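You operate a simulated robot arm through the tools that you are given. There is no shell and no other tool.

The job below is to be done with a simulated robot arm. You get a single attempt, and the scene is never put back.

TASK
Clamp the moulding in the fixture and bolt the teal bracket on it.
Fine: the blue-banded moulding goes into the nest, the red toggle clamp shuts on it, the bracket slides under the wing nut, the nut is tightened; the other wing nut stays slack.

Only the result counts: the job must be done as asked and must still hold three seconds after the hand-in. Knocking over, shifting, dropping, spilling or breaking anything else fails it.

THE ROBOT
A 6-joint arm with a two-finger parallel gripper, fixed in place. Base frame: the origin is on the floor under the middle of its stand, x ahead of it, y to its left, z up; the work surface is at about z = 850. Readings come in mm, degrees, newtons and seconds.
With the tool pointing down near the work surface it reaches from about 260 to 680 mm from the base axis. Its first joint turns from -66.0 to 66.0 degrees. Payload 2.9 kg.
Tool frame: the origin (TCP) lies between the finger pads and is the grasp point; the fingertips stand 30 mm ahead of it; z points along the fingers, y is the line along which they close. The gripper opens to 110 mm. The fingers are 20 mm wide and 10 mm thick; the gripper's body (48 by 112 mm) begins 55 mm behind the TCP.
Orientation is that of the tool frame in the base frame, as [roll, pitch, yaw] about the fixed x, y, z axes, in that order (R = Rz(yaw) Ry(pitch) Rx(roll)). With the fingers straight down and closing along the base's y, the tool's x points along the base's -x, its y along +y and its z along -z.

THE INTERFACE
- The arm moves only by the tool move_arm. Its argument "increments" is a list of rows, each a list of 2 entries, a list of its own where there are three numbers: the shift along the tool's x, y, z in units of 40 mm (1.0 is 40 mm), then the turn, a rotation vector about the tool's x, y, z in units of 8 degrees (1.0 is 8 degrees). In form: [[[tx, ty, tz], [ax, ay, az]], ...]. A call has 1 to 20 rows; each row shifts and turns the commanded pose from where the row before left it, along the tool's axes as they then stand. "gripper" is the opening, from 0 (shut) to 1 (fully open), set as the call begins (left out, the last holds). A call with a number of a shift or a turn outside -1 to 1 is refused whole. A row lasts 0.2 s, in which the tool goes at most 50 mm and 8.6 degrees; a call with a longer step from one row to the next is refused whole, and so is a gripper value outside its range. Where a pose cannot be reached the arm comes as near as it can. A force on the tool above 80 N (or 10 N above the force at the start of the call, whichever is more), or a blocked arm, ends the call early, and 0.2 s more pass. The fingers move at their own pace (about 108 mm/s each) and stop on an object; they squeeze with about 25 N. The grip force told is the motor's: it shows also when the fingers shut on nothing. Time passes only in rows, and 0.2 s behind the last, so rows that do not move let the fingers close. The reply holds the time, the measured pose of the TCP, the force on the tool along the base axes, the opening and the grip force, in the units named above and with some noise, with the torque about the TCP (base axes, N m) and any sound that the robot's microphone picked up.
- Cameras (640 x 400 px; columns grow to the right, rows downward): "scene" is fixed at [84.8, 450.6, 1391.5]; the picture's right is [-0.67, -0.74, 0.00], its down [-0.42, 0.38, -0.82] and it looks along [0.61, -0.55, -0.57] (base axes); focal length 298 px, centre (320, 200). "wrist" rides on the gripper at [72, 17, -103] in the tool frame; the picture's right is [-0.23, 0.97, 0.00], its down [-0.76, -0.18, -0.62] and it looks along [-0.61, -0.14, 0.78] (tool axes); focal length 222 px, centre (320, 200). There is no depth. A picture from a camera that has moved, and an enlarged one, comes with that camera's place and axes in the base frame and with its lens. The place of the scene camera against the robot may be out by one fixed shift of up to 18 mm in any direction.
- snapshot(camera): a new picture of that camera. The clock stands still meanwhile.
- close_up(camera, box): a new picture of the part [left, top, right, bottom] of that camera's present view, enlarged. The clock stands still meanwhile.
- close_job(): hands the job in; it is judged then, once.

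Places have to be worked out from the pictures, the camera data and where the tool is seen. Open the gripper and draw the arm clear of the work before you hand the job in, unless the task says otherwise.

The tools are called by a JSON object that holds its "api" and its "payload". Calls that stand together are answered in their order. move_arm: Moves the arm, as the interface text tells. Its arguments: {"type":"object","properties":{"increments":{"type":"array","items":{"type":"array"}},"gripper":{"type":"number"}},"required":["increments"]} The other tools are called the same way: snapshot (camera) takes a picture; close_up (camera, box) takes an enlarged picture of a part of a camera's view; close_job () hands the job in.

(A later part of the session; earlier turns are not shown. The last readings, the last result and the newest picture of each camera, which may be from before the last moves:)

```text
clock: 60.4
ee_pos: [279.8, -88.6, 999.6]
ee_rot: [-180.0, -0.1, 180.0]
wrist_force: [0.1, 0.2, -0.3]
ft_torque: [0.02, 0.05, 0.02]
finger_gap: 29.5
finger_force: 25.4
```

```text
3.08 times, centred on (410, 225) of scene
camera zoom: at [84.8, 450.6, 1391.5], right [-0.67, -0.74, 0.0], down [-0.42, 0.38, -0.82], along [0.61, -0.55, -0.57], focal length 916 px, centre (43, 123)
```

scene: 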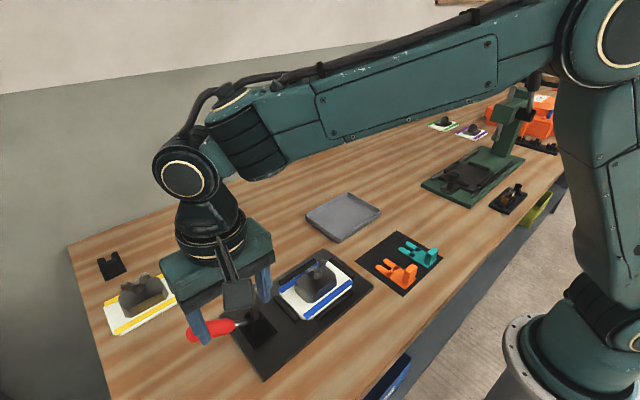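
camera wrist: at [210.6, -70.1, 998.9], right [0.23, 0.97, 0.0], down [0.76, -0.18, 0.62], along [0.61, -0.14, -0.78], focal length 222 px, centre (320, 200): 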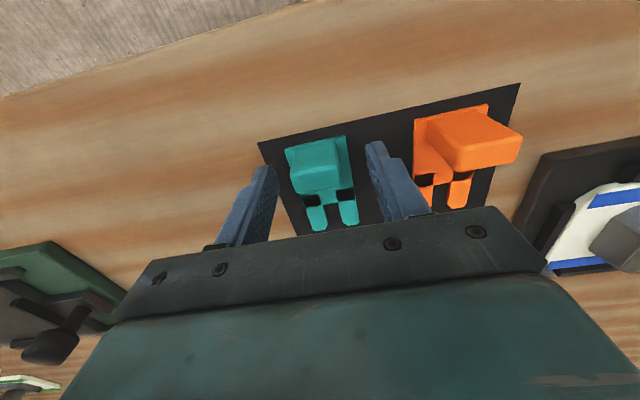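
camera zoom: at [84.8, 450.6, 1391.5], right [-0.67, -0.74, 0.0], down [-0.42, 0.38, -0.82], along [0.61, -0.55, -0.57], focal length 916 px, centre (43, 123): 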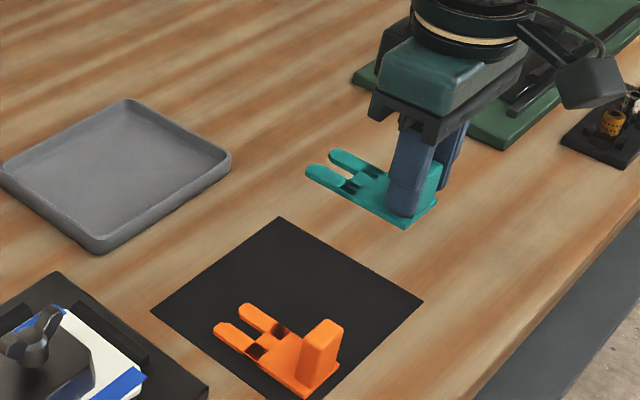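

The bracket is held level. I'll carry it to a staging point in front of (-x side) the wing nut, still high.

{"api": "move_arm", "payload": {"increments": [[[-0.04, 0.46, 0], [0, 0, 0]], [[-0.08, 0.921, 0], [0, 0, 0]], [[-0.08, 0.921, 0], [0, 0, 0]], [[-0.08, 0.921, 0], [0, 0, 0]], [[-0.08, 0.921, 0], [0, 0, 0]], [[-0.08, 0.921, 0], [0, 0, 0]], [[-0.08, 0.921, 0], [0, 0, 0]], [[-0.04, 0.46, 0], [0, 0, 0]], [[0, 0, 0], [0, 0, 0]], [[0, 0, 0], [0, 0, 0]]]}}

{"api": "snapshot", "payload": {"camera": "wrist"}}

{"api": "close_up", "payload": {"camera": "wrist", "box": [220, 110, 420, 240]}}

{"api": "close_up", "payload": {"camera": "scene", "box": [240, 180, 400, 320]}}

```text
clock: 62.6
ee_pos: [302.6, 168.6, 995.6]
ee_rot: [-180.0, 0.0, -180.0]
wrist_force: [0.3, 0.4, -0.1]
ft_torque: [0.03, -0.01, 0.0]
finger_gap: 29.8
finger_force: 25.0
```

```text
taken
camera wrist: at [230.4, 187.2, 1099.2], right [0.23, 0.97, 0.0], down [0.76, -0.18, 0.62], along [0.61, -0.14, -0.78], focal length 222 px, centre (320, 200)
```

wrist: 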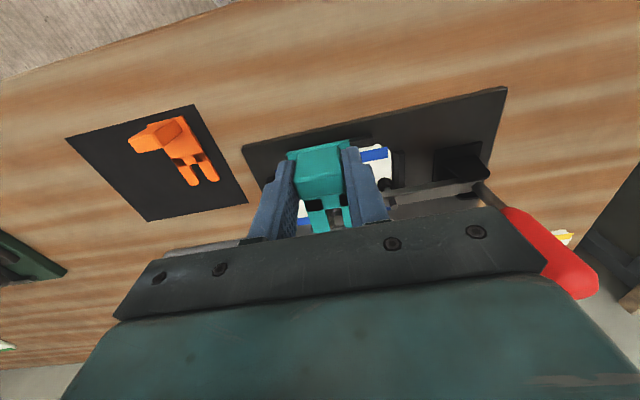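

```text
3.08 times, centred on (320, 175) of wrist
camera zoom: at [230.4, 187.2, 1099.2], right [0.23, 0.97, 0.0], down [0.76, -0.18, 0.62], along [0.61, -0.14, -0.78], focal length 684 px, centre (320, 277)
```

zoom: 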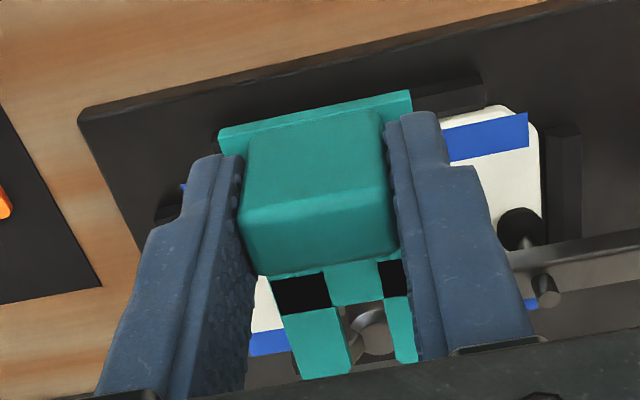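

```text
2.86 times, centred on (320, 250) of scene
camera zoom: at [84.8, 450.6, 1391.5], right [-0.67, -0.74, 0.0], down [-0.42, 0.38, -0.82], along [0.61, -0.55, -0.57], focal length 850 px, centre (320, 57)
```

zoom: 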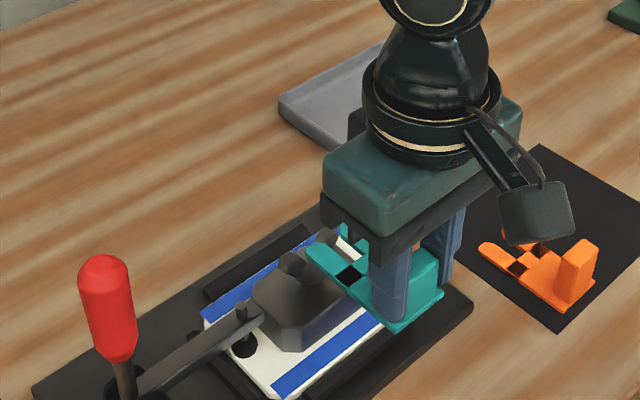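

Through the slot I can see the hub, which is about 3 mm to -y of the bracket's centreline. I'll correct y by -2.8 mm and lower to about 9 mm above expected contact with the block top.

{"api": "move_arm", "payload": {"increments": [[[0, -0.07, 0], [0, 0, 0]], [[0, 0, 0.5], [0, 0, 0]], [[0, 0, 0.5], [0, 0, 0]], [[0, 0, 0.37], [0, 0, 0]], [[0, 0, 0], [0, 0, 0]], [[0, 0, 0], [0, 0, 0]]]}}

{"api": "close_up", "payload": {"camera": "scene", "box": [280, 220, 370, 290]}}

{"api": "close_up", "payload": {"camera": "wrist", "box": [220, 110, 420, 240]}}

```text
clock: 64.0
ee_pos: [304.2, 165.8, 941.7]
ee_rot: [-179.9, 0.0, 180.0]
wrist_force: [0.5, -1.0, -1.0]
ft_torque: [-0.02, 0.02, 0.0]
finger_gap: 29.7
finger_force: 25.1
```

```text
5.71 times, centred on (325, 255) of scene
camera zoom: at [84.8, 450.6, 1391.5], right [-0.67, -0.74, 0.0], down [-0.42, 0.38, -0.82], along [0.61, -0.55, -0.57], focal length 1701 px, centre (291, -114)
```

zoom: 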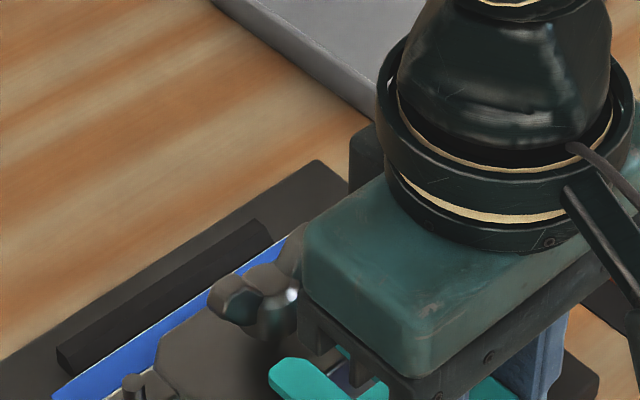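

```text
3.08 times, centred on (320, 175) of wrist
camera zoom: at [231.3, 184.0, 1045.2], right [0.23, 0.97, 0.0], down [0.76, -0.18, 0.62], along [0.61, -0.14, -0.78], focal length 684 px, centre (320, 277)
```

zoom: 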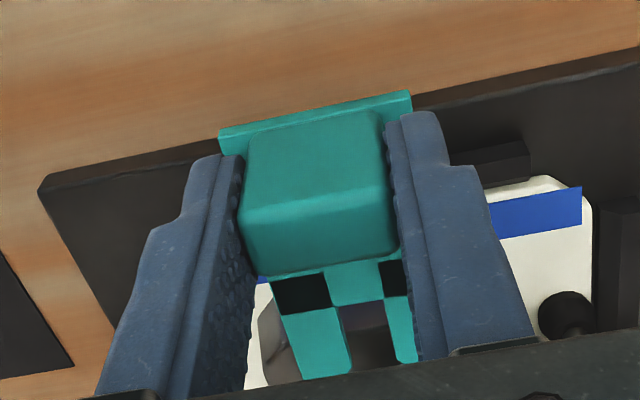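

The gripper hides part of the scene. I'll zoom on the visible prongs and hub to check clearance and height.

{"api": "close_up", "payload": {"camera": "scene", "box": [295, 258, 365, 308]}}

```text
8.00 times, centred on (330, 283) of scene
camera zoom: at [84.8, 450.6, 1391.5], right [-0.67, -0.74, 0.0], down [-0.42, 0.38, -0.82], along [0.61, -0.55, -0.57], focal length 2381 px, centre (240, -464)
```

zoom: 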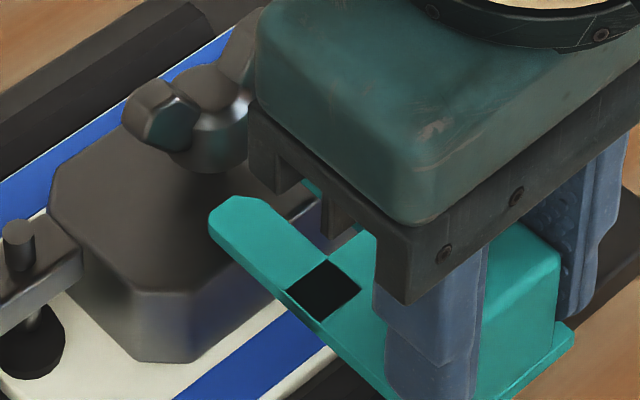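

The left prong hovers above the block, short of the hub. I'll lower in 2 mm steps, watching for contact.

{"api": "move_arm", "payload": {"increments": [[[0, 0, 0.05], [0, 0, 0]], [[0, 0, 0.05], [0, 0, 0]], [[0, 0, 0.05], [0, 0, 0]], [[0, 0, 0], [0, 0, 0]]]}}

{"api": "close_up", "payload": {"camera": "scene", "box": [295, 258, 365, 308]}}

```text
clock: 65.0
ee_pos: [304.4, 166.7, 936.0]
ee_rot: [180.0, 0.0, 180.0]
wrist_force: [-0.5, 0.1, -0.5]
ft_torque: [0.03, -0.01, -0.03]
finger_gap: 29.5
finger_force: 25.4
```

```text
8.00 times, centred on (330, 283) of scene
camera zoom: at [84.8, 450.6, 1391.5], right [-0.67, -0.74, 0.0], down [-0.42, 0.38, -0.82], along [0.61, -0.55, -0.57], focal length 2381 px, centre (240, -464)
```

zoom: 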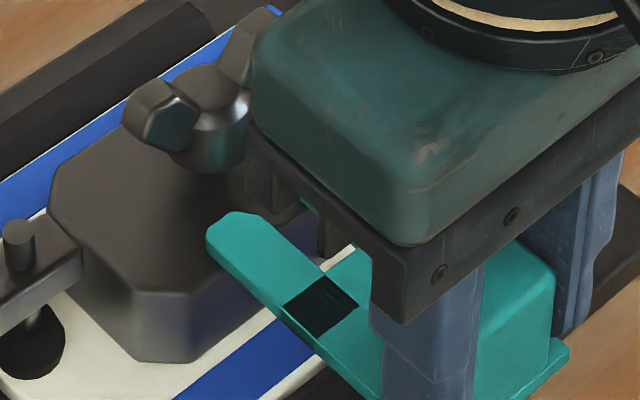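

No contact yet at z≈936. I'll continue with 1 mm steps.

{"api": "move_arm", "payload": {"increments": [[[0, 0, 0.025], [0, 0, 0]], [[0, 0, 0.025], [0, 0, 0]], [[0, 0, 0], [0, 0, 0]]]}}

{"api": "move_arm", "payload": {"increments": [[[0, 0, 0.025], [0, 0, 0]], [[0, 0, 0], [0, 0, 0]]]}}

{"api": "close_up", "payload": {"camera": "scene", "box": [295, 258, 365, 308]}}

```text
clock: 65.8
ee_pos: [304.5, 165.5, 934.5]
ee_rot: [179.9, 0.0, -180.0]
wrist_force: [0.0, -0.6, 0.8]
ft_torque: [-0.01, -0.08, 0.01]
finger_gap: 29.6
finger_force: 24.5
```

```text
clock: 66.4
ee_pos: [304.6, 166.8, 933.7]
ee_rot: [-180.0, 0.1, -179.9]
wrist_force: [-3.7, -2.1, 11.0]
ft_torque: [-0.06, -0.68, -0.12]
finger_gap: 29.4
finger_force: 25.7
```

```text
8.00 times, centred on (330, 283) of scene
camera zoom: at [84.6, 450.5, 1391.5], right [-0.67, -0.74, 0.0], down [-0.42, 0.38, -0.82], along [0.61, -0.55, -0.57], focal length 2381 px, centre (240, -464)
```

zoom: 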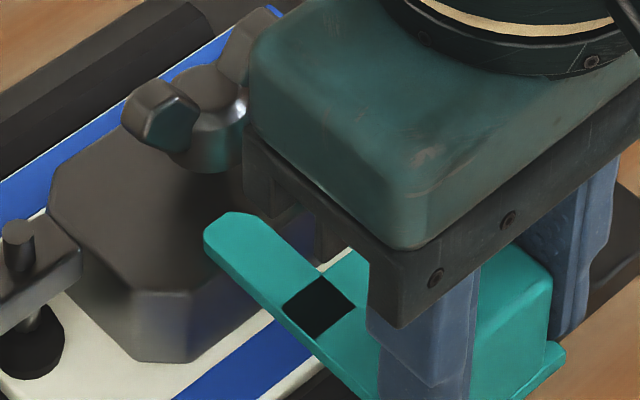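

Contact: 11 N up at a lever of about 75 mm, so the prong tips rest on the block top at z≈934. I'll ease up about 0.7 mm so it just skims, then begin sliding +x.

{"api": "move_arm", "payload": {"increments": [[[0, 0, -0.018], [0, 0, 0]], [[0, 0, 0], [0, 0, 0]]]}}

{"api": "move_arm", "payload": {"increments": [[[-0.05, 0, 0], [0, 0, 0]], [[-0.05, 0, 0], [0, 0, 0]], [[-0.05, 0, 0], [0, 0, 0]], [[0, 0, 0], [0, 0, 0]]]}}

{"api": "close_up", "payload": {"camera": "scene", "box": [295, 258, 365, 308]}}

{"api": "close_up", "payload": {"camera": "wrist", "box": [270, 150, 390, 240]}}

```text
clock: 67.0
ee_pos: [304.0, 166.2, 934.1]
ee_rot: [-180.0, -0.1, 180.0]
wrist_force: [0.3, -0.5, -1.3]
ft_torque: [0.03, 0.02, -0.01]
finger_gap: 29.4
finger_force: 24.8
```

```text
clock: 68.0
ee_pos: [311.6, 166.4, 934.2]
ee_rot: [-179.9, 0.0, -180.0]
wrist_force: [0.0, -0.1, -1.7]
ft_torque: [-0.01, 0.0, -0.01]
finger_gap: 29.5
finger_force: 25.3
```

```text
8.00 times, centred on (330, 283) of scene
camera zoom: at [84.8, 450.6, 1391.5], right [-0.67, -0.74, 0.0], down [-0.42, 0.38, -0.82], along [0.61, -0.55, -0.57], focal length 2381 px, centre (240, -464)
```

zoom: 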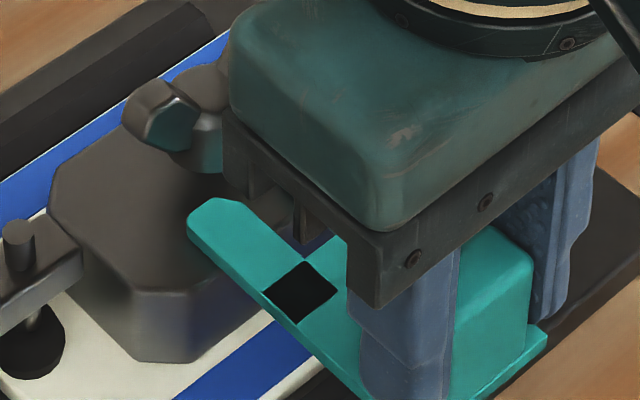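

```text
4.44 times, centred on (330, 195) of wrist
camera zoom: at [238.4, 184.7, 1037.8], right [0.23, 0.97, 0.0], down [0.76, -0.18, 0.62], along [0.61, -0.14, -0.78], focal length 987 px, centre (276, 222)
```

zoom: 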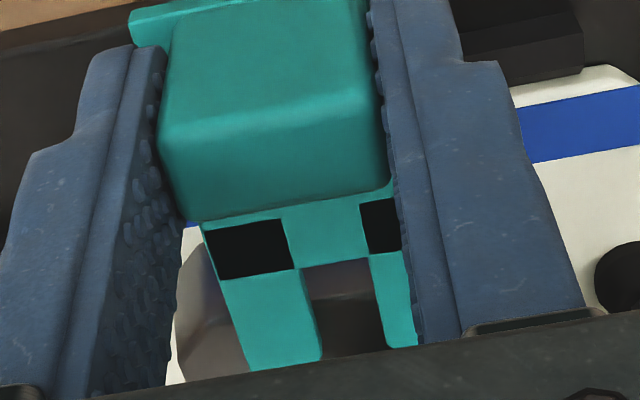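

There's no contact while sliding and the tips are now near the hub's edge. I'll continue 6 mm more, checking the force.

{"api": "move_arm", "payload": {"increments": [[[-0.05, 0, 0], [0, 0, 0]], [[-0.05, 0, 0], [0, 0, 0]], [[-0.05, 0, 0], [0, 0, 0]], [[0, 0, 0], [0, 0, 0]]]}}

{"api": "close_up", "payload": {"camera": "scene", "box": [295, 258, 365, 308]}}

{"api": "close_up", "payload": {"camera": "wrist", "box": [270, 150, 390, 240]}}

```text
clock: 69.0
ee_pos: [315.7, 167.1, 935.1]
ee_rot: [-179.9, -0.2, 180.0]
wrist_force: [-0.4, 0.7, -0.9]
ft_torque: [-0.02, 0.01, -0.02]
finger_gap: 29.5
finger_force: 25.3
```

```text
8.00 times, centred on (330, 283) of scene
camera zoom: at [84.8, 450.6, 1391.5], right [-0.67, -0.74, 0.0], down [-0.42, 0.38, -0.82], along [0.61, -0.55, -0.57], focal length 2381 px, centre (240, -464)
```

zoom: 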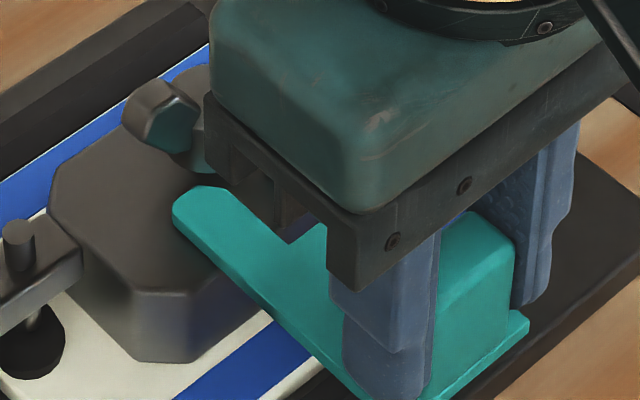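

```text
4.44 times, centred on (330, 195) of wrist
camera zoom: at [244.0, 184.9, 1037.9], right [0.23, 0.97, 0.0], down [0.76, -0.18, 0.62], along [0.61, -0.14, -0.78], focal length 987 px, centre (276, 222)
```

zoom: 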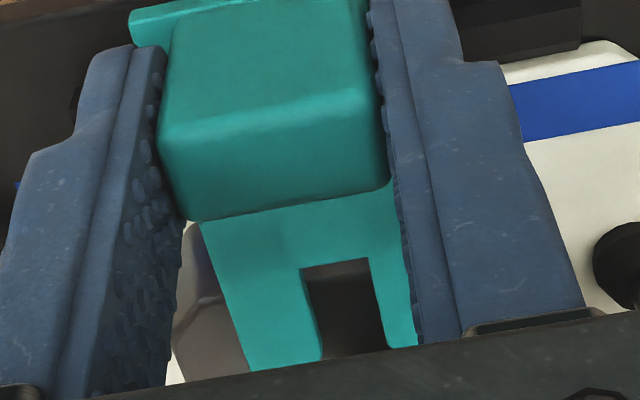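

The tips should now be under the hub with no force. I'll keep sliding 12 mm.

{"api": "move_arm", "payload": {"increments": [[[-0.075, 0, 0], [0, 0, 0]], [[-0.075, 0, 0], [0, 0, 0]], [[-0.075, 0, 0], [0, 0, 0]], [[-0.075, 0, 0], [0, 0, 0]], [[0, 0, 0], [0, 0, 0]]]}}

{"api": "close_up", "payload": {"camera": "scene", "box": [285, 250, 355, 305]}}

{"api": "close_up", "payload": {"camera": "wrist", "box": [270, 150, 390, 240]}}

```text
clock: 70.2
ee_pos: [328.0, 165.2, 934.8]
ee_rot: [180.0, -0.1, -179.9]
wrist_force: [-3.4, 2.3, -0.9]
ft_torque: [0.11, 0.09, 0.2]
finger_gap: 29.7
finger_force: 25.1
```

```text
7.27 times, centred on (320, 278) of scene
camera zoom: at [84.7, 450.6, 1391.5], right [-0.67, -0.74, 0.0], down [-0.42, 0.38, -0.82], along [0.61, -0.55, -0.57], focal length 2164 px, centre (320, -364)
```

zoom: 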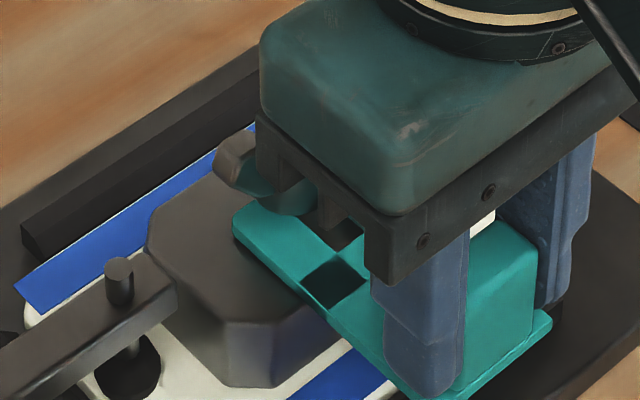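

```text
4.44 times, centred on (330, 195) of wrist
camera zoom: at [255.9, 184.1, 1038.7], right [0.23, 0.97, 0.0], down [0.76, -0.18, 0.62], along [0.61, -0.14, -0.78], focal length 987 px, centre (276, 222)
```

zoom: 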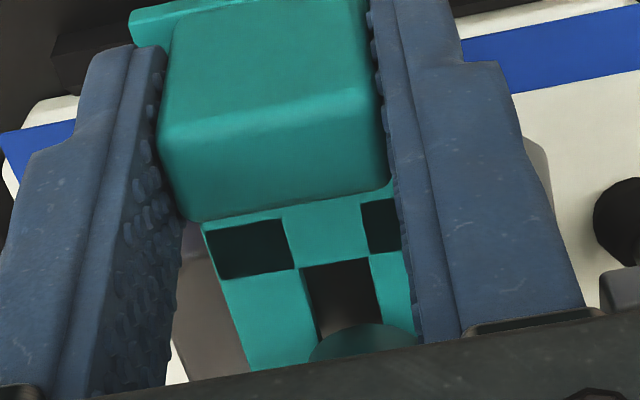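

There is a light touch (fx -3.4, fy +2.3), and the hub appears about 1.2 mm to +y of the slot centre. I'll shift +1.4 mm in y and slide on.

{"api": "move_arm", "payload": {"increments": [[[0, 0.035, 0], [0, 0, 0]], [[0, 0, 0], [0, 0, 0]]]}}

{"api": "move_arm", "payload": {"increments": [[[-0.05, 0, 0], [0, 0, 0]], [[-0.05, 0, 0], [0, 0, 0]], [[-0.05, 0, 0], [0, 0, 0]], [[0, 0, 0], [0, 0, 0]]]}}

{"api": "close_up", "payload": {"camera": "wrist", "box": [270, 150, 390, 240]}}

```text
clock: 70.8
ee_pos: [328.3, 168.1, 935.2]
ee_rot: [-180.0, 0.0, 180.0]
wrist_force: [0.5, -0.7, -1.3]
ft_torque: [-0.02, 0.01, -0.01]
finger_gap: 29.8
finger_force: 24.8
```

```text
clock: 71.8
ee_pos: [334.4, 167.7, 936.7]
ee_rot: [-180.0, 0.0, 179.9]
wrist_force: [0.1, 0.4, -1.9]
ft_torque: [0.0, 0.01, -0.02]
finger_gap: 29.6
finger_force: 24.3
```

```text
4.44 times, centred on (330, 195) of wrist
camera zoom: at [262.2, 185.8, 1038.7], right [0.23, 0.97, 0.0], down [0.76, -0.18, 0.62], along [0.61, -0.14, -0.78], focal length 987 px, centre (276, 222)
```

zoom: 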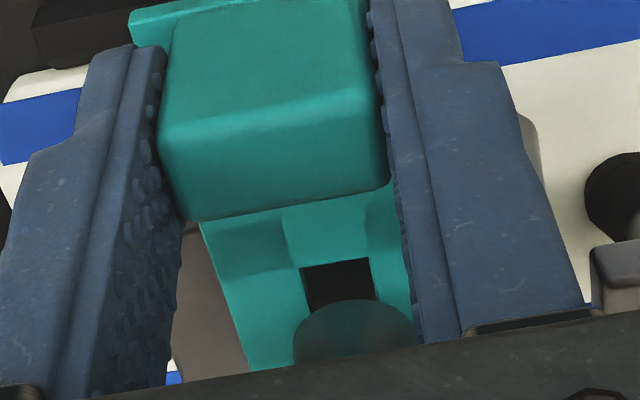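

Forces are nil and the hub is centred over the slot. I'll slide another 8 mm.

{"api": "move_arm", "payload": {"increments": [[[-0.05, 0.008, 0], [0, 0, 0]], [[-0.05, 0.008, 0], [0, 0, 0]], [[-0.05, 0, 0], [0, 0, 0]], [[-0.05, 0, 0], [0, 0, 0]], [[0, 0, 0], [0, 0, 0]]]}}

{"api": "close_up", "payload": {"camera": "wrist", "box": [270, 150, 390, 240]}}

{"api": "close_up", "payload": {"camera": "scene", "box": [275, 245, 355, 305]}}

```text
clock: 73.0
ee_pos: [339.7, 168.3, 935.2]
ee_rot: [180.0, 0.0, 180.0]
wrist_force: [-0.3, -0.2, -1.0]
ft_torque: [0.02, 0.02, 0.0]
finger_gap: 29.5
finger_force: 24.6
```

```text
4.44 times, centred on (330, 195) of wrist
camera zoom: at [269.6, 186.5, 1038.7], right [0.23, 0.97, 0.0], down [0.76, -0.18, 0.62], along [0.61, -0.14, -0.78], focal length 987 px, centre (276, 222)
```

zoom: 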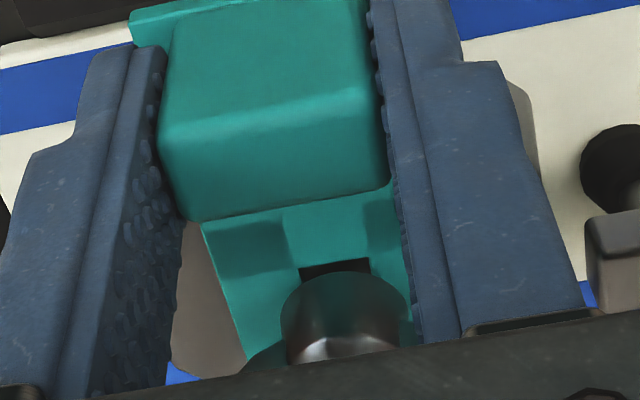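

```text
6.67 times, centred on (315, 275) of scene
camera zoom: at [84.8, 450.6, 1391.5], right [-0.67, -0.74, 0.0], down [-0.42, 0.38, -0.82], along [0.61, -0.55, -0.57], focal length 1984 px, centre (353, -300)
```

zoom: 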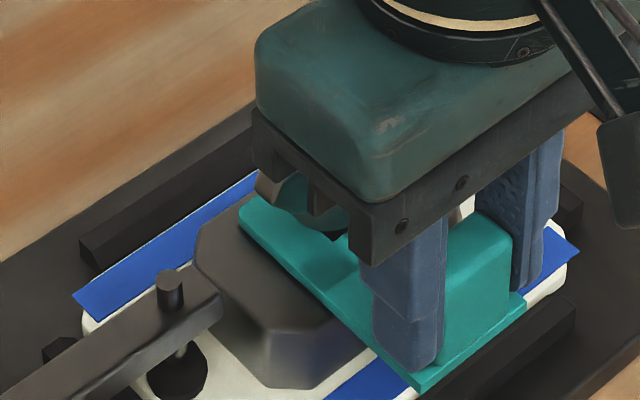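

The hub's edge is just past the slot root, so I estimate about 6–7 mm until the stud bottoms. I'll go on in small steps.

{"api": "move_arm", "payload": {"increments": [[[-0.05, 0, 0], [0, 0, 0]], [[-0.05, 0, 0], [0, 0, 0]], [[-0.025, 0, 0], [0, 0, 0]], [[0, 0, 0], [0, 0, 0]]]}}

{"api": "close_up", "payload": {"camera": "wrist", "box": [270, 150, 390, 240]}}

```text
clock: 74.0
ee_pos: [346.4, 169.6, 936.4]
ee_rot: [-180.0, 0.0, -180.0]
wrist_force: [-0.6, -0.8, -0.9]
ft_torque: [0.01, 0.01, 0.0]
finger_gap: 29.8
finger_force: 25.5
```

```text
4.44 times, centred on (330, 195) of wrist
camera zoom: at [275.0, 186.5, 1038.7], right [0.23, 0.97, 0.0], down [0.76, -0.18, 0.62], along [0.61, -0.14, -0.78], focal length 987 px, centre (276, 222)
```

zoom: 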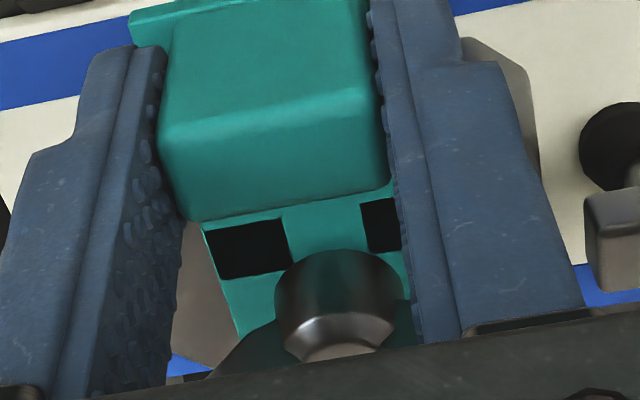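

The hub now covers the slot root. I'll advance 1 mm at a time until the stud stops it.

{"api": "move_arm", "payload": {"increments": [[[-0.025, 0, 0], [0, 0, 0]], [[-0.025, 0, 0], [0, 0, 0]], [[0, 0, 0], [0, 0, 0]]]}}

{"api": "move_arm", "payload": {"increments": [[[-0.025, 0, 0], [0, 0, 0]], [[0, 0, 0], [0, 0, 0]]]}}

```text
clock: 74.8
ee_pos: [347.9, 168.4, 935.0]
ee_rot: [-179.9, -0.2, -179.9]
wrist_force: [-18.8, -0.2, 6.7]
ft_torque: [0.05, 0.51, -0.01]
finger_gap: 29.5
finger_force: 25.1
```

```text
clock: 75.4
ee_pos: [348.9, 168.5, 933.9]
ee_rot: [-179.9, -0.4, 180.0]
wrist_force: [-22.5, 0.3, 4.5]
ft_torque: [0.06, 0.4, -0.02]
finger_gap: 30.0
finger_force: 25.0
```

The stud has bottomed in the slot (fx ≈ -22 N). I'll back off slightly to relax the load, settle the bracket on the block, and check before releasing.

{"api": "move_arm", "payload": {"increments": [[[0.025, 0, 0], [0, 0, 0]], [[0, 0, 0.008], [0, 0, 0]], [[0, 0, 0], [0, 0, 0]]]}}

{"api": "close_up", "payload": {"camera": "scene", "box": [275, 245, 355, 305]}}

{"api": "close_up", "payload": {"camera": "wrist", "box": [270, 150, 390, 240]}}

```text
clock: 76.2
ee_pos: [348.3, 169.5, 935.6]
ee_rot: [-179.8, -0.1, 179.9]
wrist_force: [-16.2, -0.1, -0.3]
ft_torque: [0.05, 0.63, -0.01]
finger_gap: 29.5
finger_force: 25.0
```

```text
6.67 times, centred on (315, 275) of scene
camera zoom: at [84.4, 450.6, 1391.5], right [-0.67, -0.74, 0.0], down [-0.42, 0.38, -0.82], along [0.61, -0.55, -0.57], focal length 1984 px, centre (353, -300)
```

zoom: 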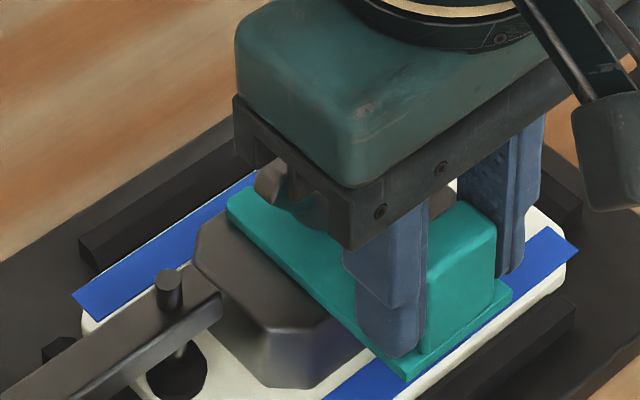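

```text
4.44 times, centred on (330, 195) of wrist
camera zoom: at [276.7, 186.8, 1038.2], right [0.23, 0.97, 0.0], down [0.76, -0.18, 0.62], along [0.61, -0.14, -0.78], focal length 987 px, centre (276, 222)
```

zoom: 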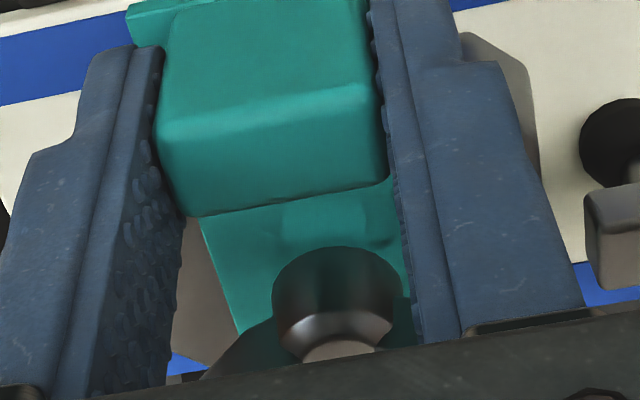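

Still 16 N against the stud, so I'll back off another 0.8 mm and then release the tab.

{"api": "move_arm", "payload": {"increments": [[[0.018, 0, 0.004], [0, 0, 0]], [[0, 0, 0], [0, 0, 0]]]}}

{"api": "move_arm", "payload": {"increments": [[[0, 0, 0], [0, 0, 0]], [[0, 0, 0], [0, 0, 0]]], "gripper": 0.42}}

{"api": "close_up", "payload": {"camera": "wrist", "box": [250, 120, 410, 240]}}

{"api": "close_up", "payload": {"camera": "scene", "box": [275, 245, 355, 305]}}

```text
clock: 76.8
ee_pos: [348.7, 169.0, 934.5]
ee_rot: [-179.9, 0.0, -180.0]
wrist_force: [-14.4, -2.0, -1.1]
ft_torque: [-0.03, 0.48, -0.04]
finger_gap: 29.5
finger_force: 25.5
```

```text
clock: 77.4
ee_pos: [349.9, 168.8, 934.0]
ee_rot: [-180.0, 0.0, -179.9]
wrist_force: [0.8, 0.2, 0.0]
ft_torque: [-0.02, 0.01, 0.04]
finger_gap: 46.1
finger_force: 0.1
```

```text
3.33 times, centred on (330, 180) of wrist
camera zoom: at [277.1, 187.0, 1037.9], right [0.23, 0.97, 0.0], down [0.76, -0.18, 0.62], along [0.61, -0.14, -0.78], focal length 740 px, centre (287, 267)
```

zoom: 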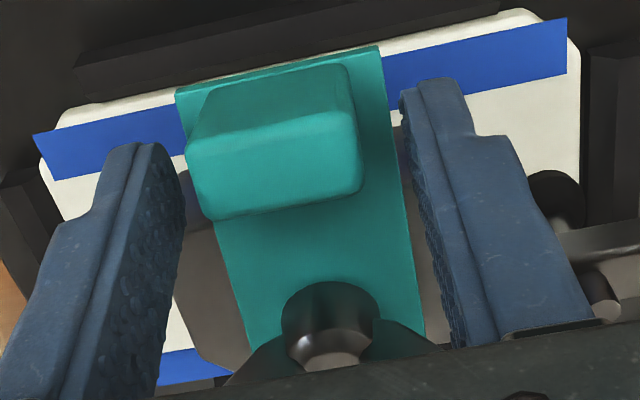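

```text
6.67 times, centred on (315, 275) of scene
camera zoom: at [84.8, 450.6, 1391.5], right [-0.67, -0.74, 0.0], down [-0.42, 0.38, -0.82], along [0.61, -0.55, -0.57], focal length 1984 px, centre (353, -300)
```

zoom: 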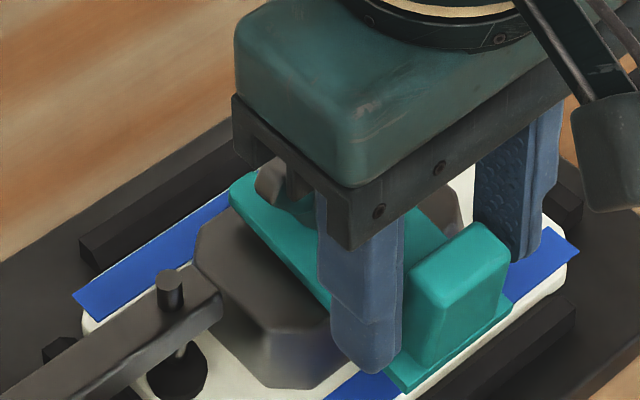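

The bracket's tail dipped a little on release, because it overhangs the block. I'll lift clear and look at how it sits under the nut.

{"api": "move_arm", "payload": {"increments": [[[0, 0, -0.4], [0, 0, 0]], [[0, 0, -0.6], [0, 0, 0]], [[0.3, 0, -0.7], [0, 0, 0]], [[0.7, 0, -0.3], [0, 0, 0]], [[0.6, 0, 0], [0, 0, 0]], [[0, 0, 0], [0, 0, 0]]]}}

{"api": "snapshot", "payload": {"camera": "wrist"}}

{"api": "close_up", "payload": {"camera": "wrist", "box": [250, 80, 430, 220]}}

{"api": "close_up", "payload": {"camera": "scene", "box": [275, 240, 355, 305]}}

```text
clock: 78.8
ee_pos: [286.4, 167.8, 1014.9]
ee_rot: [-180.0, 0.0, 179.9]
wrist_force: [-0.2, 0.7, 0.6]
ft_torque: [0.02, -0.02, 0.02]
finger_gap: 46.2
finger_force: 0.1
```

```text
taken
camera wrist: at [212.3, 185.5, 1118.1], right [0.23, 0.97, 0.0], down [0.76, -0.18, 0.62], along [0.61, -0.14, -0.78], focal length 222 px, centre (320, 200)
```

wrist: 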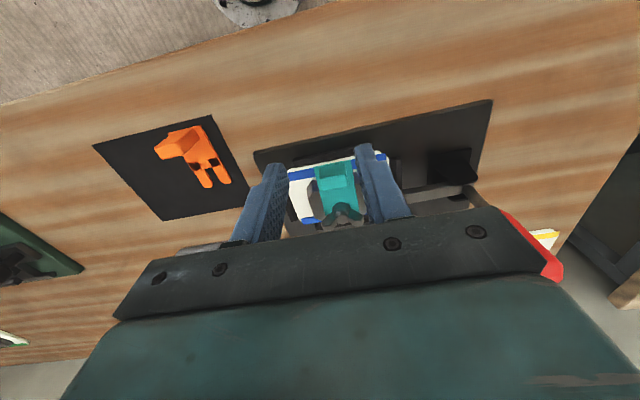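

```text
2.86 times, centred on (340, 150) of wrist
camera zoom: at [212.3, 185.5, 1118.1], right [0.23, 0.97, 0.0], down [0.76, -0.18, 0.62], along [0.61, -0.14, -0.78], focal length 635 px, centre (263, 343)
```

zoom: 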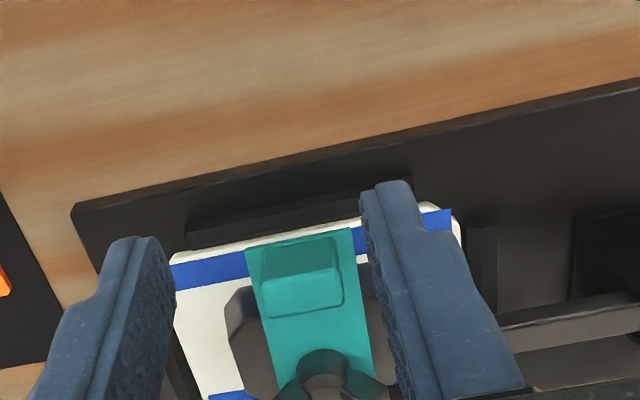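

```text
6.15 times, centred on (315, 272) of scene
camera zoom: at [84.8, 450.6, 1391.5], right [-0.67, -0.74, 0.0], down [-0.42, 0.38, -0.82], along [0.61, -0.55, -0.57], focal length 1832 px, centre (351, -246)
```

zoom: 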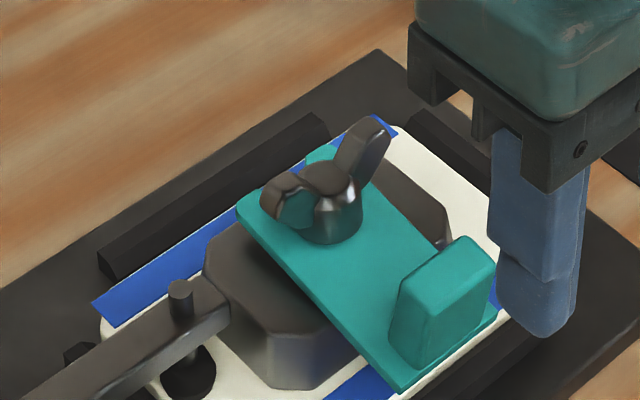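

The bracket sits with its fork around the stud under the hub and its tail dipped a few degrees; tightening should flatten it. I'll swing to yaw -90 and look at the nut and fork from the -y side.

{"api": "move_arm", "payload": {"increments": [[[0, 0, -0.1], [0, 0, -0.9375]], [[0, 0, -0.1], [0, 0, -0.9375]], [[0, 0, 0], [0, 0, -0.9375]], [[0, 0, 0], [0, 0, -0.9375]], [[0, 0, 0], [0, 0, -0.9375]], [[0, 0, 0], [0, 0, -0.9375]], [[0, 0, 0], [0, 0, -0.9375]], [[0, 0, 0], [0, 0, -0.9375]], [[0, 0, 0], [0, 0, -0.9375]], [[0, 0, 0], [0, 0, -0.9375]], [[0, 0, 0], [0, 0, -0.9375]], [[0, 0, 0], [0, 0, -0.9375]], [[0.667, -0.8, 0], [0, 0, 0]], [[0.667, -0.8, 0], [0, 0, 0]], [[0.667, -0.8, 0], [0, 0, 0]], [[0, 0, 0], [0, 0, 0]], [[0, 0, 0], [0, 0, 0]]]}}

{"api": "snapshot", "payload": {"camera": "wrist"}}

{"api": "close_up", "payload": {"camera": "wrist", "box": [250, 80, 430, 220]}}

{"api": "close_up", "payload": {"camera": "scene", "box": [275, 240, 355, 305]}}

```text
clock: 82.4
ee_pos: [381.2, 88.7, 1024.1]
ee_rot: [-180.0, 0.1, -89.9]
wrist_force: [-0.4, 0.2, -0.5]
ft_torque: [0.02, 0.01, 0.02]
finger_gap: 46.3
finger_force: 0.1
```

```text
taken
camera wrist: at [364.1, 17.1, 1126.9], right [-0.97, 0.23, 0.0], down [0.18, 0.76, 0.62], along [0.14, 0.61, -0.78], focal length 222 px, centre (320, 200)
```

wrist: 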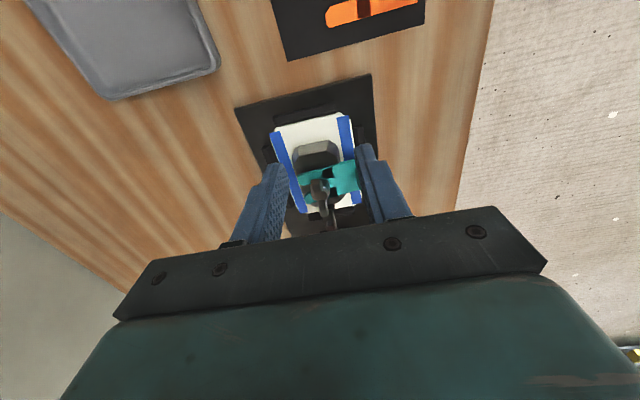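

```text
2.86 times, centred on (340, 150) of wrist
camera zoom: at [364.1, 17.1, 1126.9], right [-0.97, 0.23, 0.0], down [0.18, 0.76, 0.62], along [0.14, 0.61, -0.78], focal length 635 px, centre (263, 343)
```

zoom: 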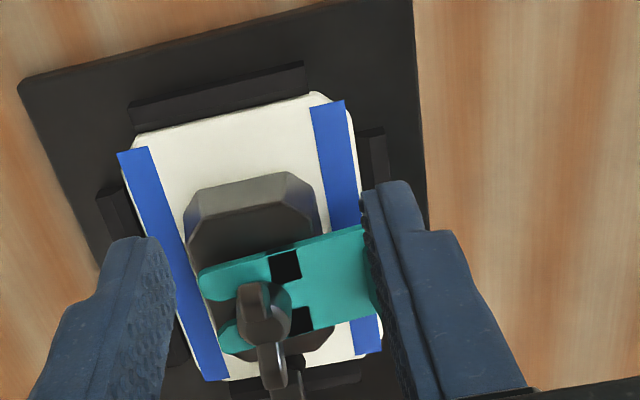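

```text
6.15 times, centred on (315, 272) of scene
camera zoom: at [84.8, 450.5, 1391.5], right [-0.67, -0.74, 0.0], down [-0.42, 0.38, -0.82], along [0.61, -0.55, -0.57], focal length 1832 px, centre (351, -246)
```

zoom: 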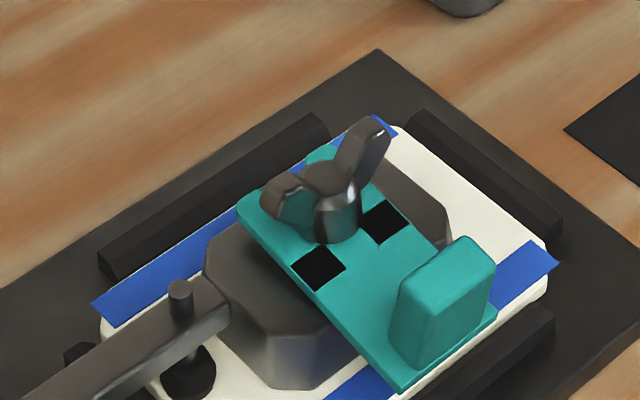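

The fork marks sit just behind the hub, so the bracket is in place. Triangulating the wings puts the nut axis at about (399, 171.5), with the wings along y. I'll position the jaws above it, closing along x, and check alignment.

{"api": "move_arm", "payload": {"increments": [[[-0.69, -0.15, 0], [0, 0, 0]], [[-0.69, -0.15, 0], [0, 0, 0]], [[-0.69, -0.15, 0.4], [0, 0, 0]], [[0, 0, 0.6], [0, 0, 0]], [[0, 0, 0], [0, 0, 0]], [[0, 0, 0], [0, 0, 0]]], "gripper": 0.36}}

{"api": "snapshot", "payload": {"camera": "wrist"}}

{"api": "close_up", "payload": {"camera": "wrist", "box": [250, 100, 410, 225]}}

{"api": "close_up", "payload": {"camera": "scene", "box": [260, 200, 380, 305]}}

```text
clock: 83.8
ee_pos: [399.9, 171.8, 983.8]
ee_rot: [-179.9, 0.0, -90.0]
wrist_force: [-0.6, -0.1, -0.7]
ft_torque: [0.01, 0.0, -0.05]
finger_gap: 39.6
finger_force: 0.1
```

```text
taken
camera wrist: at [383.1, 100.4, 1087.4], right [-0.97, 0.23, 0.0], down [0.18, 0.76, 0.62], along [0.14, 0.61, -0.78], focal length 222 px, centre (320, 200)
```

wrist: 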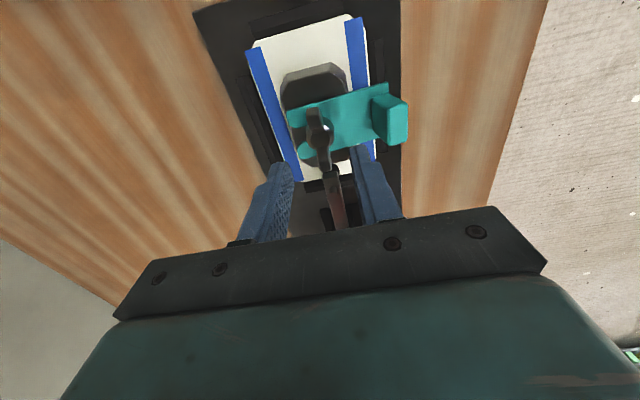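

```text
3.20 times, centred on (330, 162) of wrist
camera zoom: at [383.1, 100.4, 1087.4], right [-0.97, 0.23, 0.0], down [0.18, 0.76, 0.62], along [0.14, 0.61, -0.78], focal length 711 px, centre (288, 320)
```

zoom: 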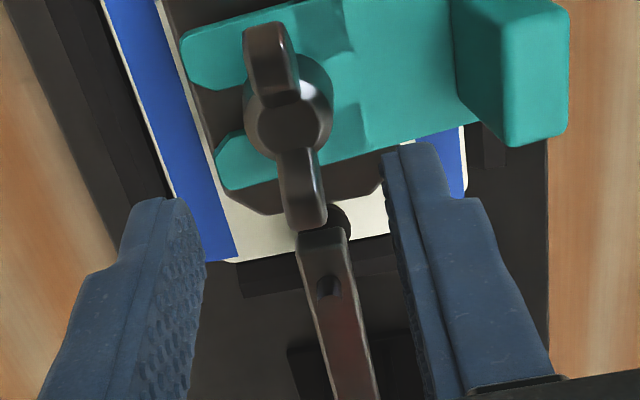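

```text
3.81 times, centred on (320, 252) of scene
camera zoom: at [84.8, 450.6, 1391.5], right [-0.67, -0.74, 0.0], down [-0.42, 0.38, -0.82], along [0.61, -0.55, -0.57], focal length 1134 px, centre (320, 0)
```

zoom: 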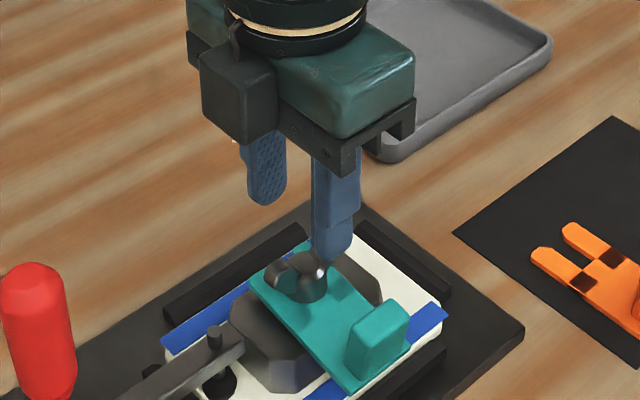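

The view confirms the nut axis at (399.0, 171.5), with the wings exactly along y and the hub about 20 mm across. I'll shift 1 mm in x and lower so the fingertips flank the hub just above the bracket.

{"api": "move_arm", "payload": {"increments": [[[0, 0.025, 0.4], [0, 0, 0]], [[0, 0, 0.4], [0, 0, 0]], [[0, 0, 0.2], [0, 0, 0]], [[0, 0, 0.1], [0, 0, 0]], [[0, 0, 0], [0, 0, 0]]]}}

{"api": "close_up", "payload": {"camera": "wrist", "box": [250, 80, 410, 225]}}

{"api": "close_up", "payload": {"camera": "scene", "box": [275, 235, 365, 305]}}

```text
clock: 85.0
ee_pos: [397.9, 171.2, 937.3]
ee_rot: [-180.0, 0.1, -90.0]
wrist_force: [-0.9, -0.1, 0.0]
ft_torque: [0.01, 0.01, 0.04]
finger_gap: 39.8
finger_force: 0.1
```

```text
2.76 times, centred on (330, 152) of wrist
camera zoom: at [381.5, 99.8, 1042.0], right [-0.97, 0.23, 0.0], down [0.18, 0.76, 0.62], along [0.14, 0.61, -0.78], focal length 613 px, centre (292, 331)
```

zoom: 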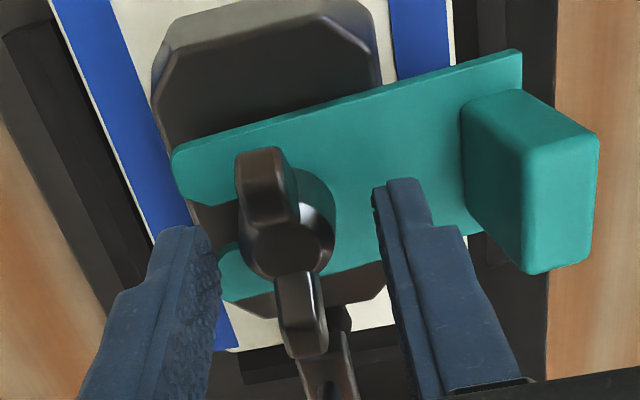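

```text
5.71 times, centred on (320, 270) of scene
camera zoom: at [84.8, 450.6, 1391.5], right [-0.67, -0.74, 0.0], down [-0.42, 0.38, -0.82], along [0.61, -0.55, -0.57], focal length 1701 px, centre (320, -200)
```

zoom: 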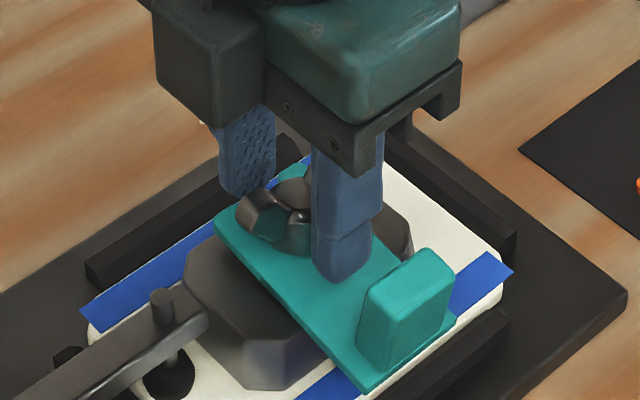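

The hub is centred between the fingers with no contact yet. I'll close on it.

{"api": "move_arm", "payload": {"increments": [[[0, 0, 0], [0, 0, 0]], [[0, 0, 0], [0, 0, 0]], [[0, 0, 0], [0, 0, 0]]], "gripper": 0.0}}

{"api": "close_up", "payload": {"camera": "wrist", "box": [250, 80, 410, 225]}}

```text
clock: 85.8
ee_pos: [399.4, 171.0, 940.4]
ee_rot: [-179.9, 0.0, -90.0]
wrist_force: [9.8, 0.4, -2.9]
ft_torque: [0.06, -0.04, 0.06]
finger_gap: 23.7
finger_force: 25.0
```

```text
2.76 times, centred on (330, 152) of wrist
camera zoom: at [382.0, 99.8, 1042.1], right [-0.97, 0.23, 0.0], down [0.18, 0.76, 0.62], along [0.14, 0.61, -0.78], focal length 613 px, centre (292, 331)
```

zoom: 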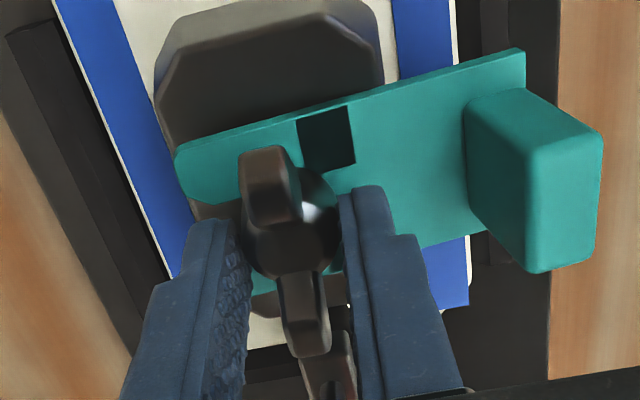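

Closed on the hub at 23.7 mm. I'll turn clockwise (positive about the tool's z) about 22° and check the torque and whether the nut turns.

{"api": "move_arm", "payload": {"increments": [[[0, -0.01, 0], [0, 0, 0]], [[0, 0, 0], [0, 0, 0.5]], [[0, 0, 0], [0, 0, 0.75]], [[0, 0, 0], [0, 0, 0.75]], [[0, 0, 0], [0, 0, 0.75]], [[0, 0, 0], [0, 0, 0]]]}}

{"api": "close_up", "payload": {"camera": "wrist", "box": [250, 80, 410, 225]}}

{"api": "close_up", "payload": {"camera": "scene", "box": [275, 235, 365, 305]}}

```text
clock: 87.2
ee_pos: [400.3, 172.0, 939.7]
ee_rot: [-179.8, 0.1, -112.3]
wrist_force: [18.8, -6.1, 4.7]
ft_torque: [-0.06, -0.36, 0.08]
finger_gap: 23.8
finger_force: 25.1
```

```text
2.76 times, centred on (330, 152) of wrist
camera zoom: at [356.7, 111.3, 1042.0], right [-0.82, 0.58, 0.0], down [0.45, 0.64, 0.63], along [0.36, 0.51, -0.78], focal length 613 px, centre (292, 331)
```

zoom: 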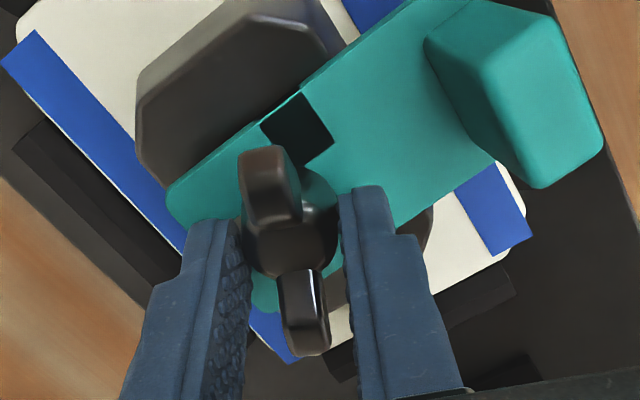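

```text
5.71 times, centred on (320, 270) of scene
camera zoom: at [85.2, 450.4, 1391.5], right [-0.67, -0.74, 0.0], down [-0.43, 0.38, -0.82], along [0.61, -0.55, -0.57], focal length 1701 px, centre (320, -200)
```

zoom: 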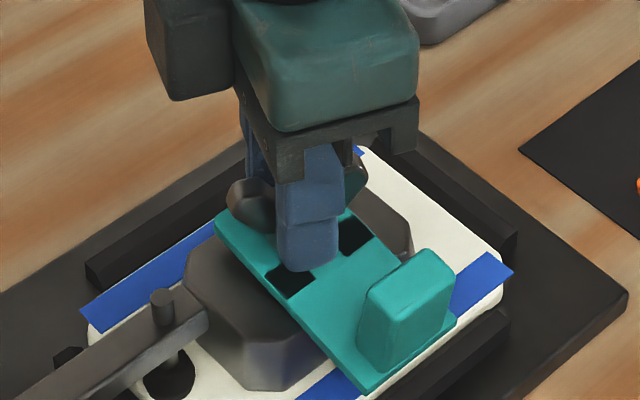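

The nut turns with the gripper and the torque is only 0.08 N·m so far. There's a side load from a ~0.7 mm centring error, so I'll correct it and keep turning.

{"api": "move_arm", "payload": {"increments": [[[0, -0.018, 0], [0, 0, 0]], [[0, 0, 0], [0, 0, 0.9]], [[0, 0, 0], [0, 0, 0.9]], [[0, 0, 0], [0, 0, 0.9]], [[0, 0, 0], [0, 0, 0.9]], [[0, 0, 0], [0, 0, 0]]]}}

{"api": "close_up", "payload": {"camera": "wrist", "box": [250, 80, 410, 225]}}

```text
clock: 88.6
ee_pos: [400.9, 170.1, 938.9]
ee_rot: [-179.9, 0.2, -141.1]
wrist_force: [21.5, -14.7, 14.8]
ft_torque: [-0.22, -0.53, 0.04]
finger_gap: 23.4
finger_force: 24.8
```

```text
2.76 times, centred on (330, 152) of wrist
camera zoom: at [333.5, 139.1, 1041.7], right [-0.43, 0.9, 0.0], down [0.7, 0.34, 0.63], along [0.56, 0.27, -0.78], focal length 613 px, centre (292, 331)
```

zoom: 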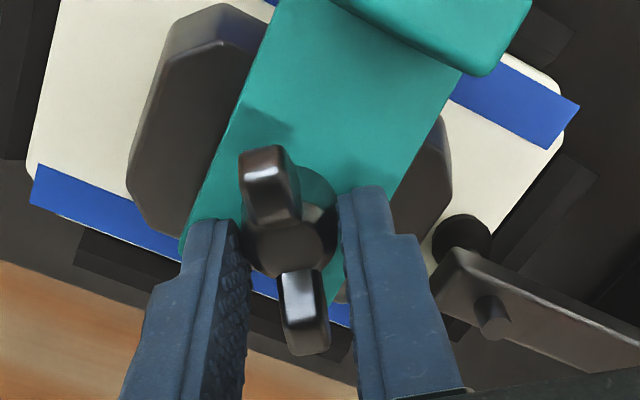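

Turned about 51° so far. The tips now press on the flattening bracket (fz +15) and there's a side load along the closing axis, so I'll lift 1.5 mm, recentre about 1.2 mm, and keep turning.

{"api": "move_arm", "payload": {"increments": [[[-0.0075, -0.03, -0.0375], [0, 0, 0]], [[0, 0, 0], [0, 0, 0]]]}}

{"api": "move_arm", "payload": {"increments": [[[0, 0, 0], [0, 0, 0.9]], [[0, 0, 0], [0, 0, 0.9]], [[0, 0, 0], [0, 0, 0.9]], [[0, 0, 0], [0, 0, 0]]]}}

{"api": "close_up", "payload": {"camera": "wrist", "box": [250, 80, 410, 225]}}

{"api": "close_up", "payload": {"camera": "scene", "box": [275, 235, 365, 305]}}

```text
clock: 89.2
ee_pos: [400.3, 170.4, 939.2]
ee_rot: [-179.9, 0.1, -140.8]
wrist_force: [22.7, -6.6, -3.0]
ft_torque: [0.09, -0.61, 0.01]
finger_gap: 23.4
finger_force: 24.6
```

```text
clock: 90.2
ee_pos: [397.2, 167.6, 939.4]
ee_rot: [-180.0, -0.5, -162.6]
wrist_force: [-2.2, -19.5, -9.1]
ft_torque: [-0.52, 0.39, -0.06]
finger_gap: 22.0
finger_force: 25.1
```

```text
2.76 times, centred on (330, 152) of wrist
camera zoom: at [324.3, 164.3, 1042.8], right [-0.07, 1.0, 0.0], down [0.78, 0.06, 0.62], along [0.62, 0.04, -0.79], focal length 613 px, centre (292, 331)
```

zoom: 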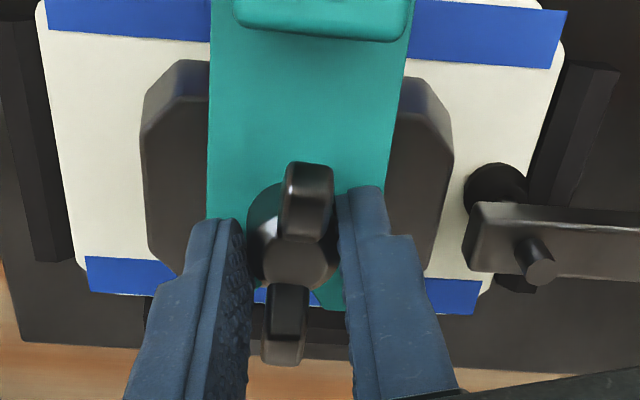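

```text
5.71 times, centred on (320, 270) of scene
camera zoom: at [84.8, 450.1, 1391.6], right [-0.67, -0.74, 0.0], down [-0.42, 0.38, -0.82], along [0.61, -0.55, -0.57], focal length 1701 px, centre (320, -200)
```

zoom: 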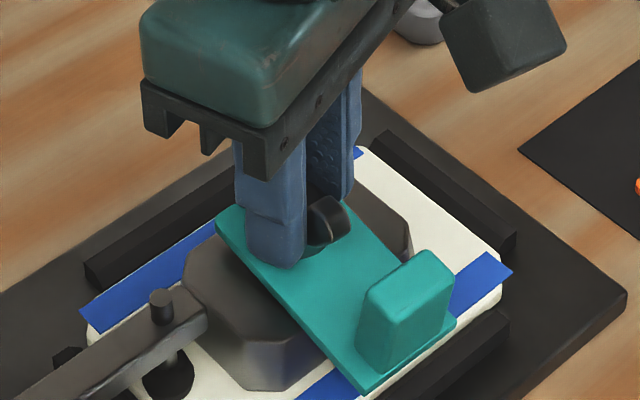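

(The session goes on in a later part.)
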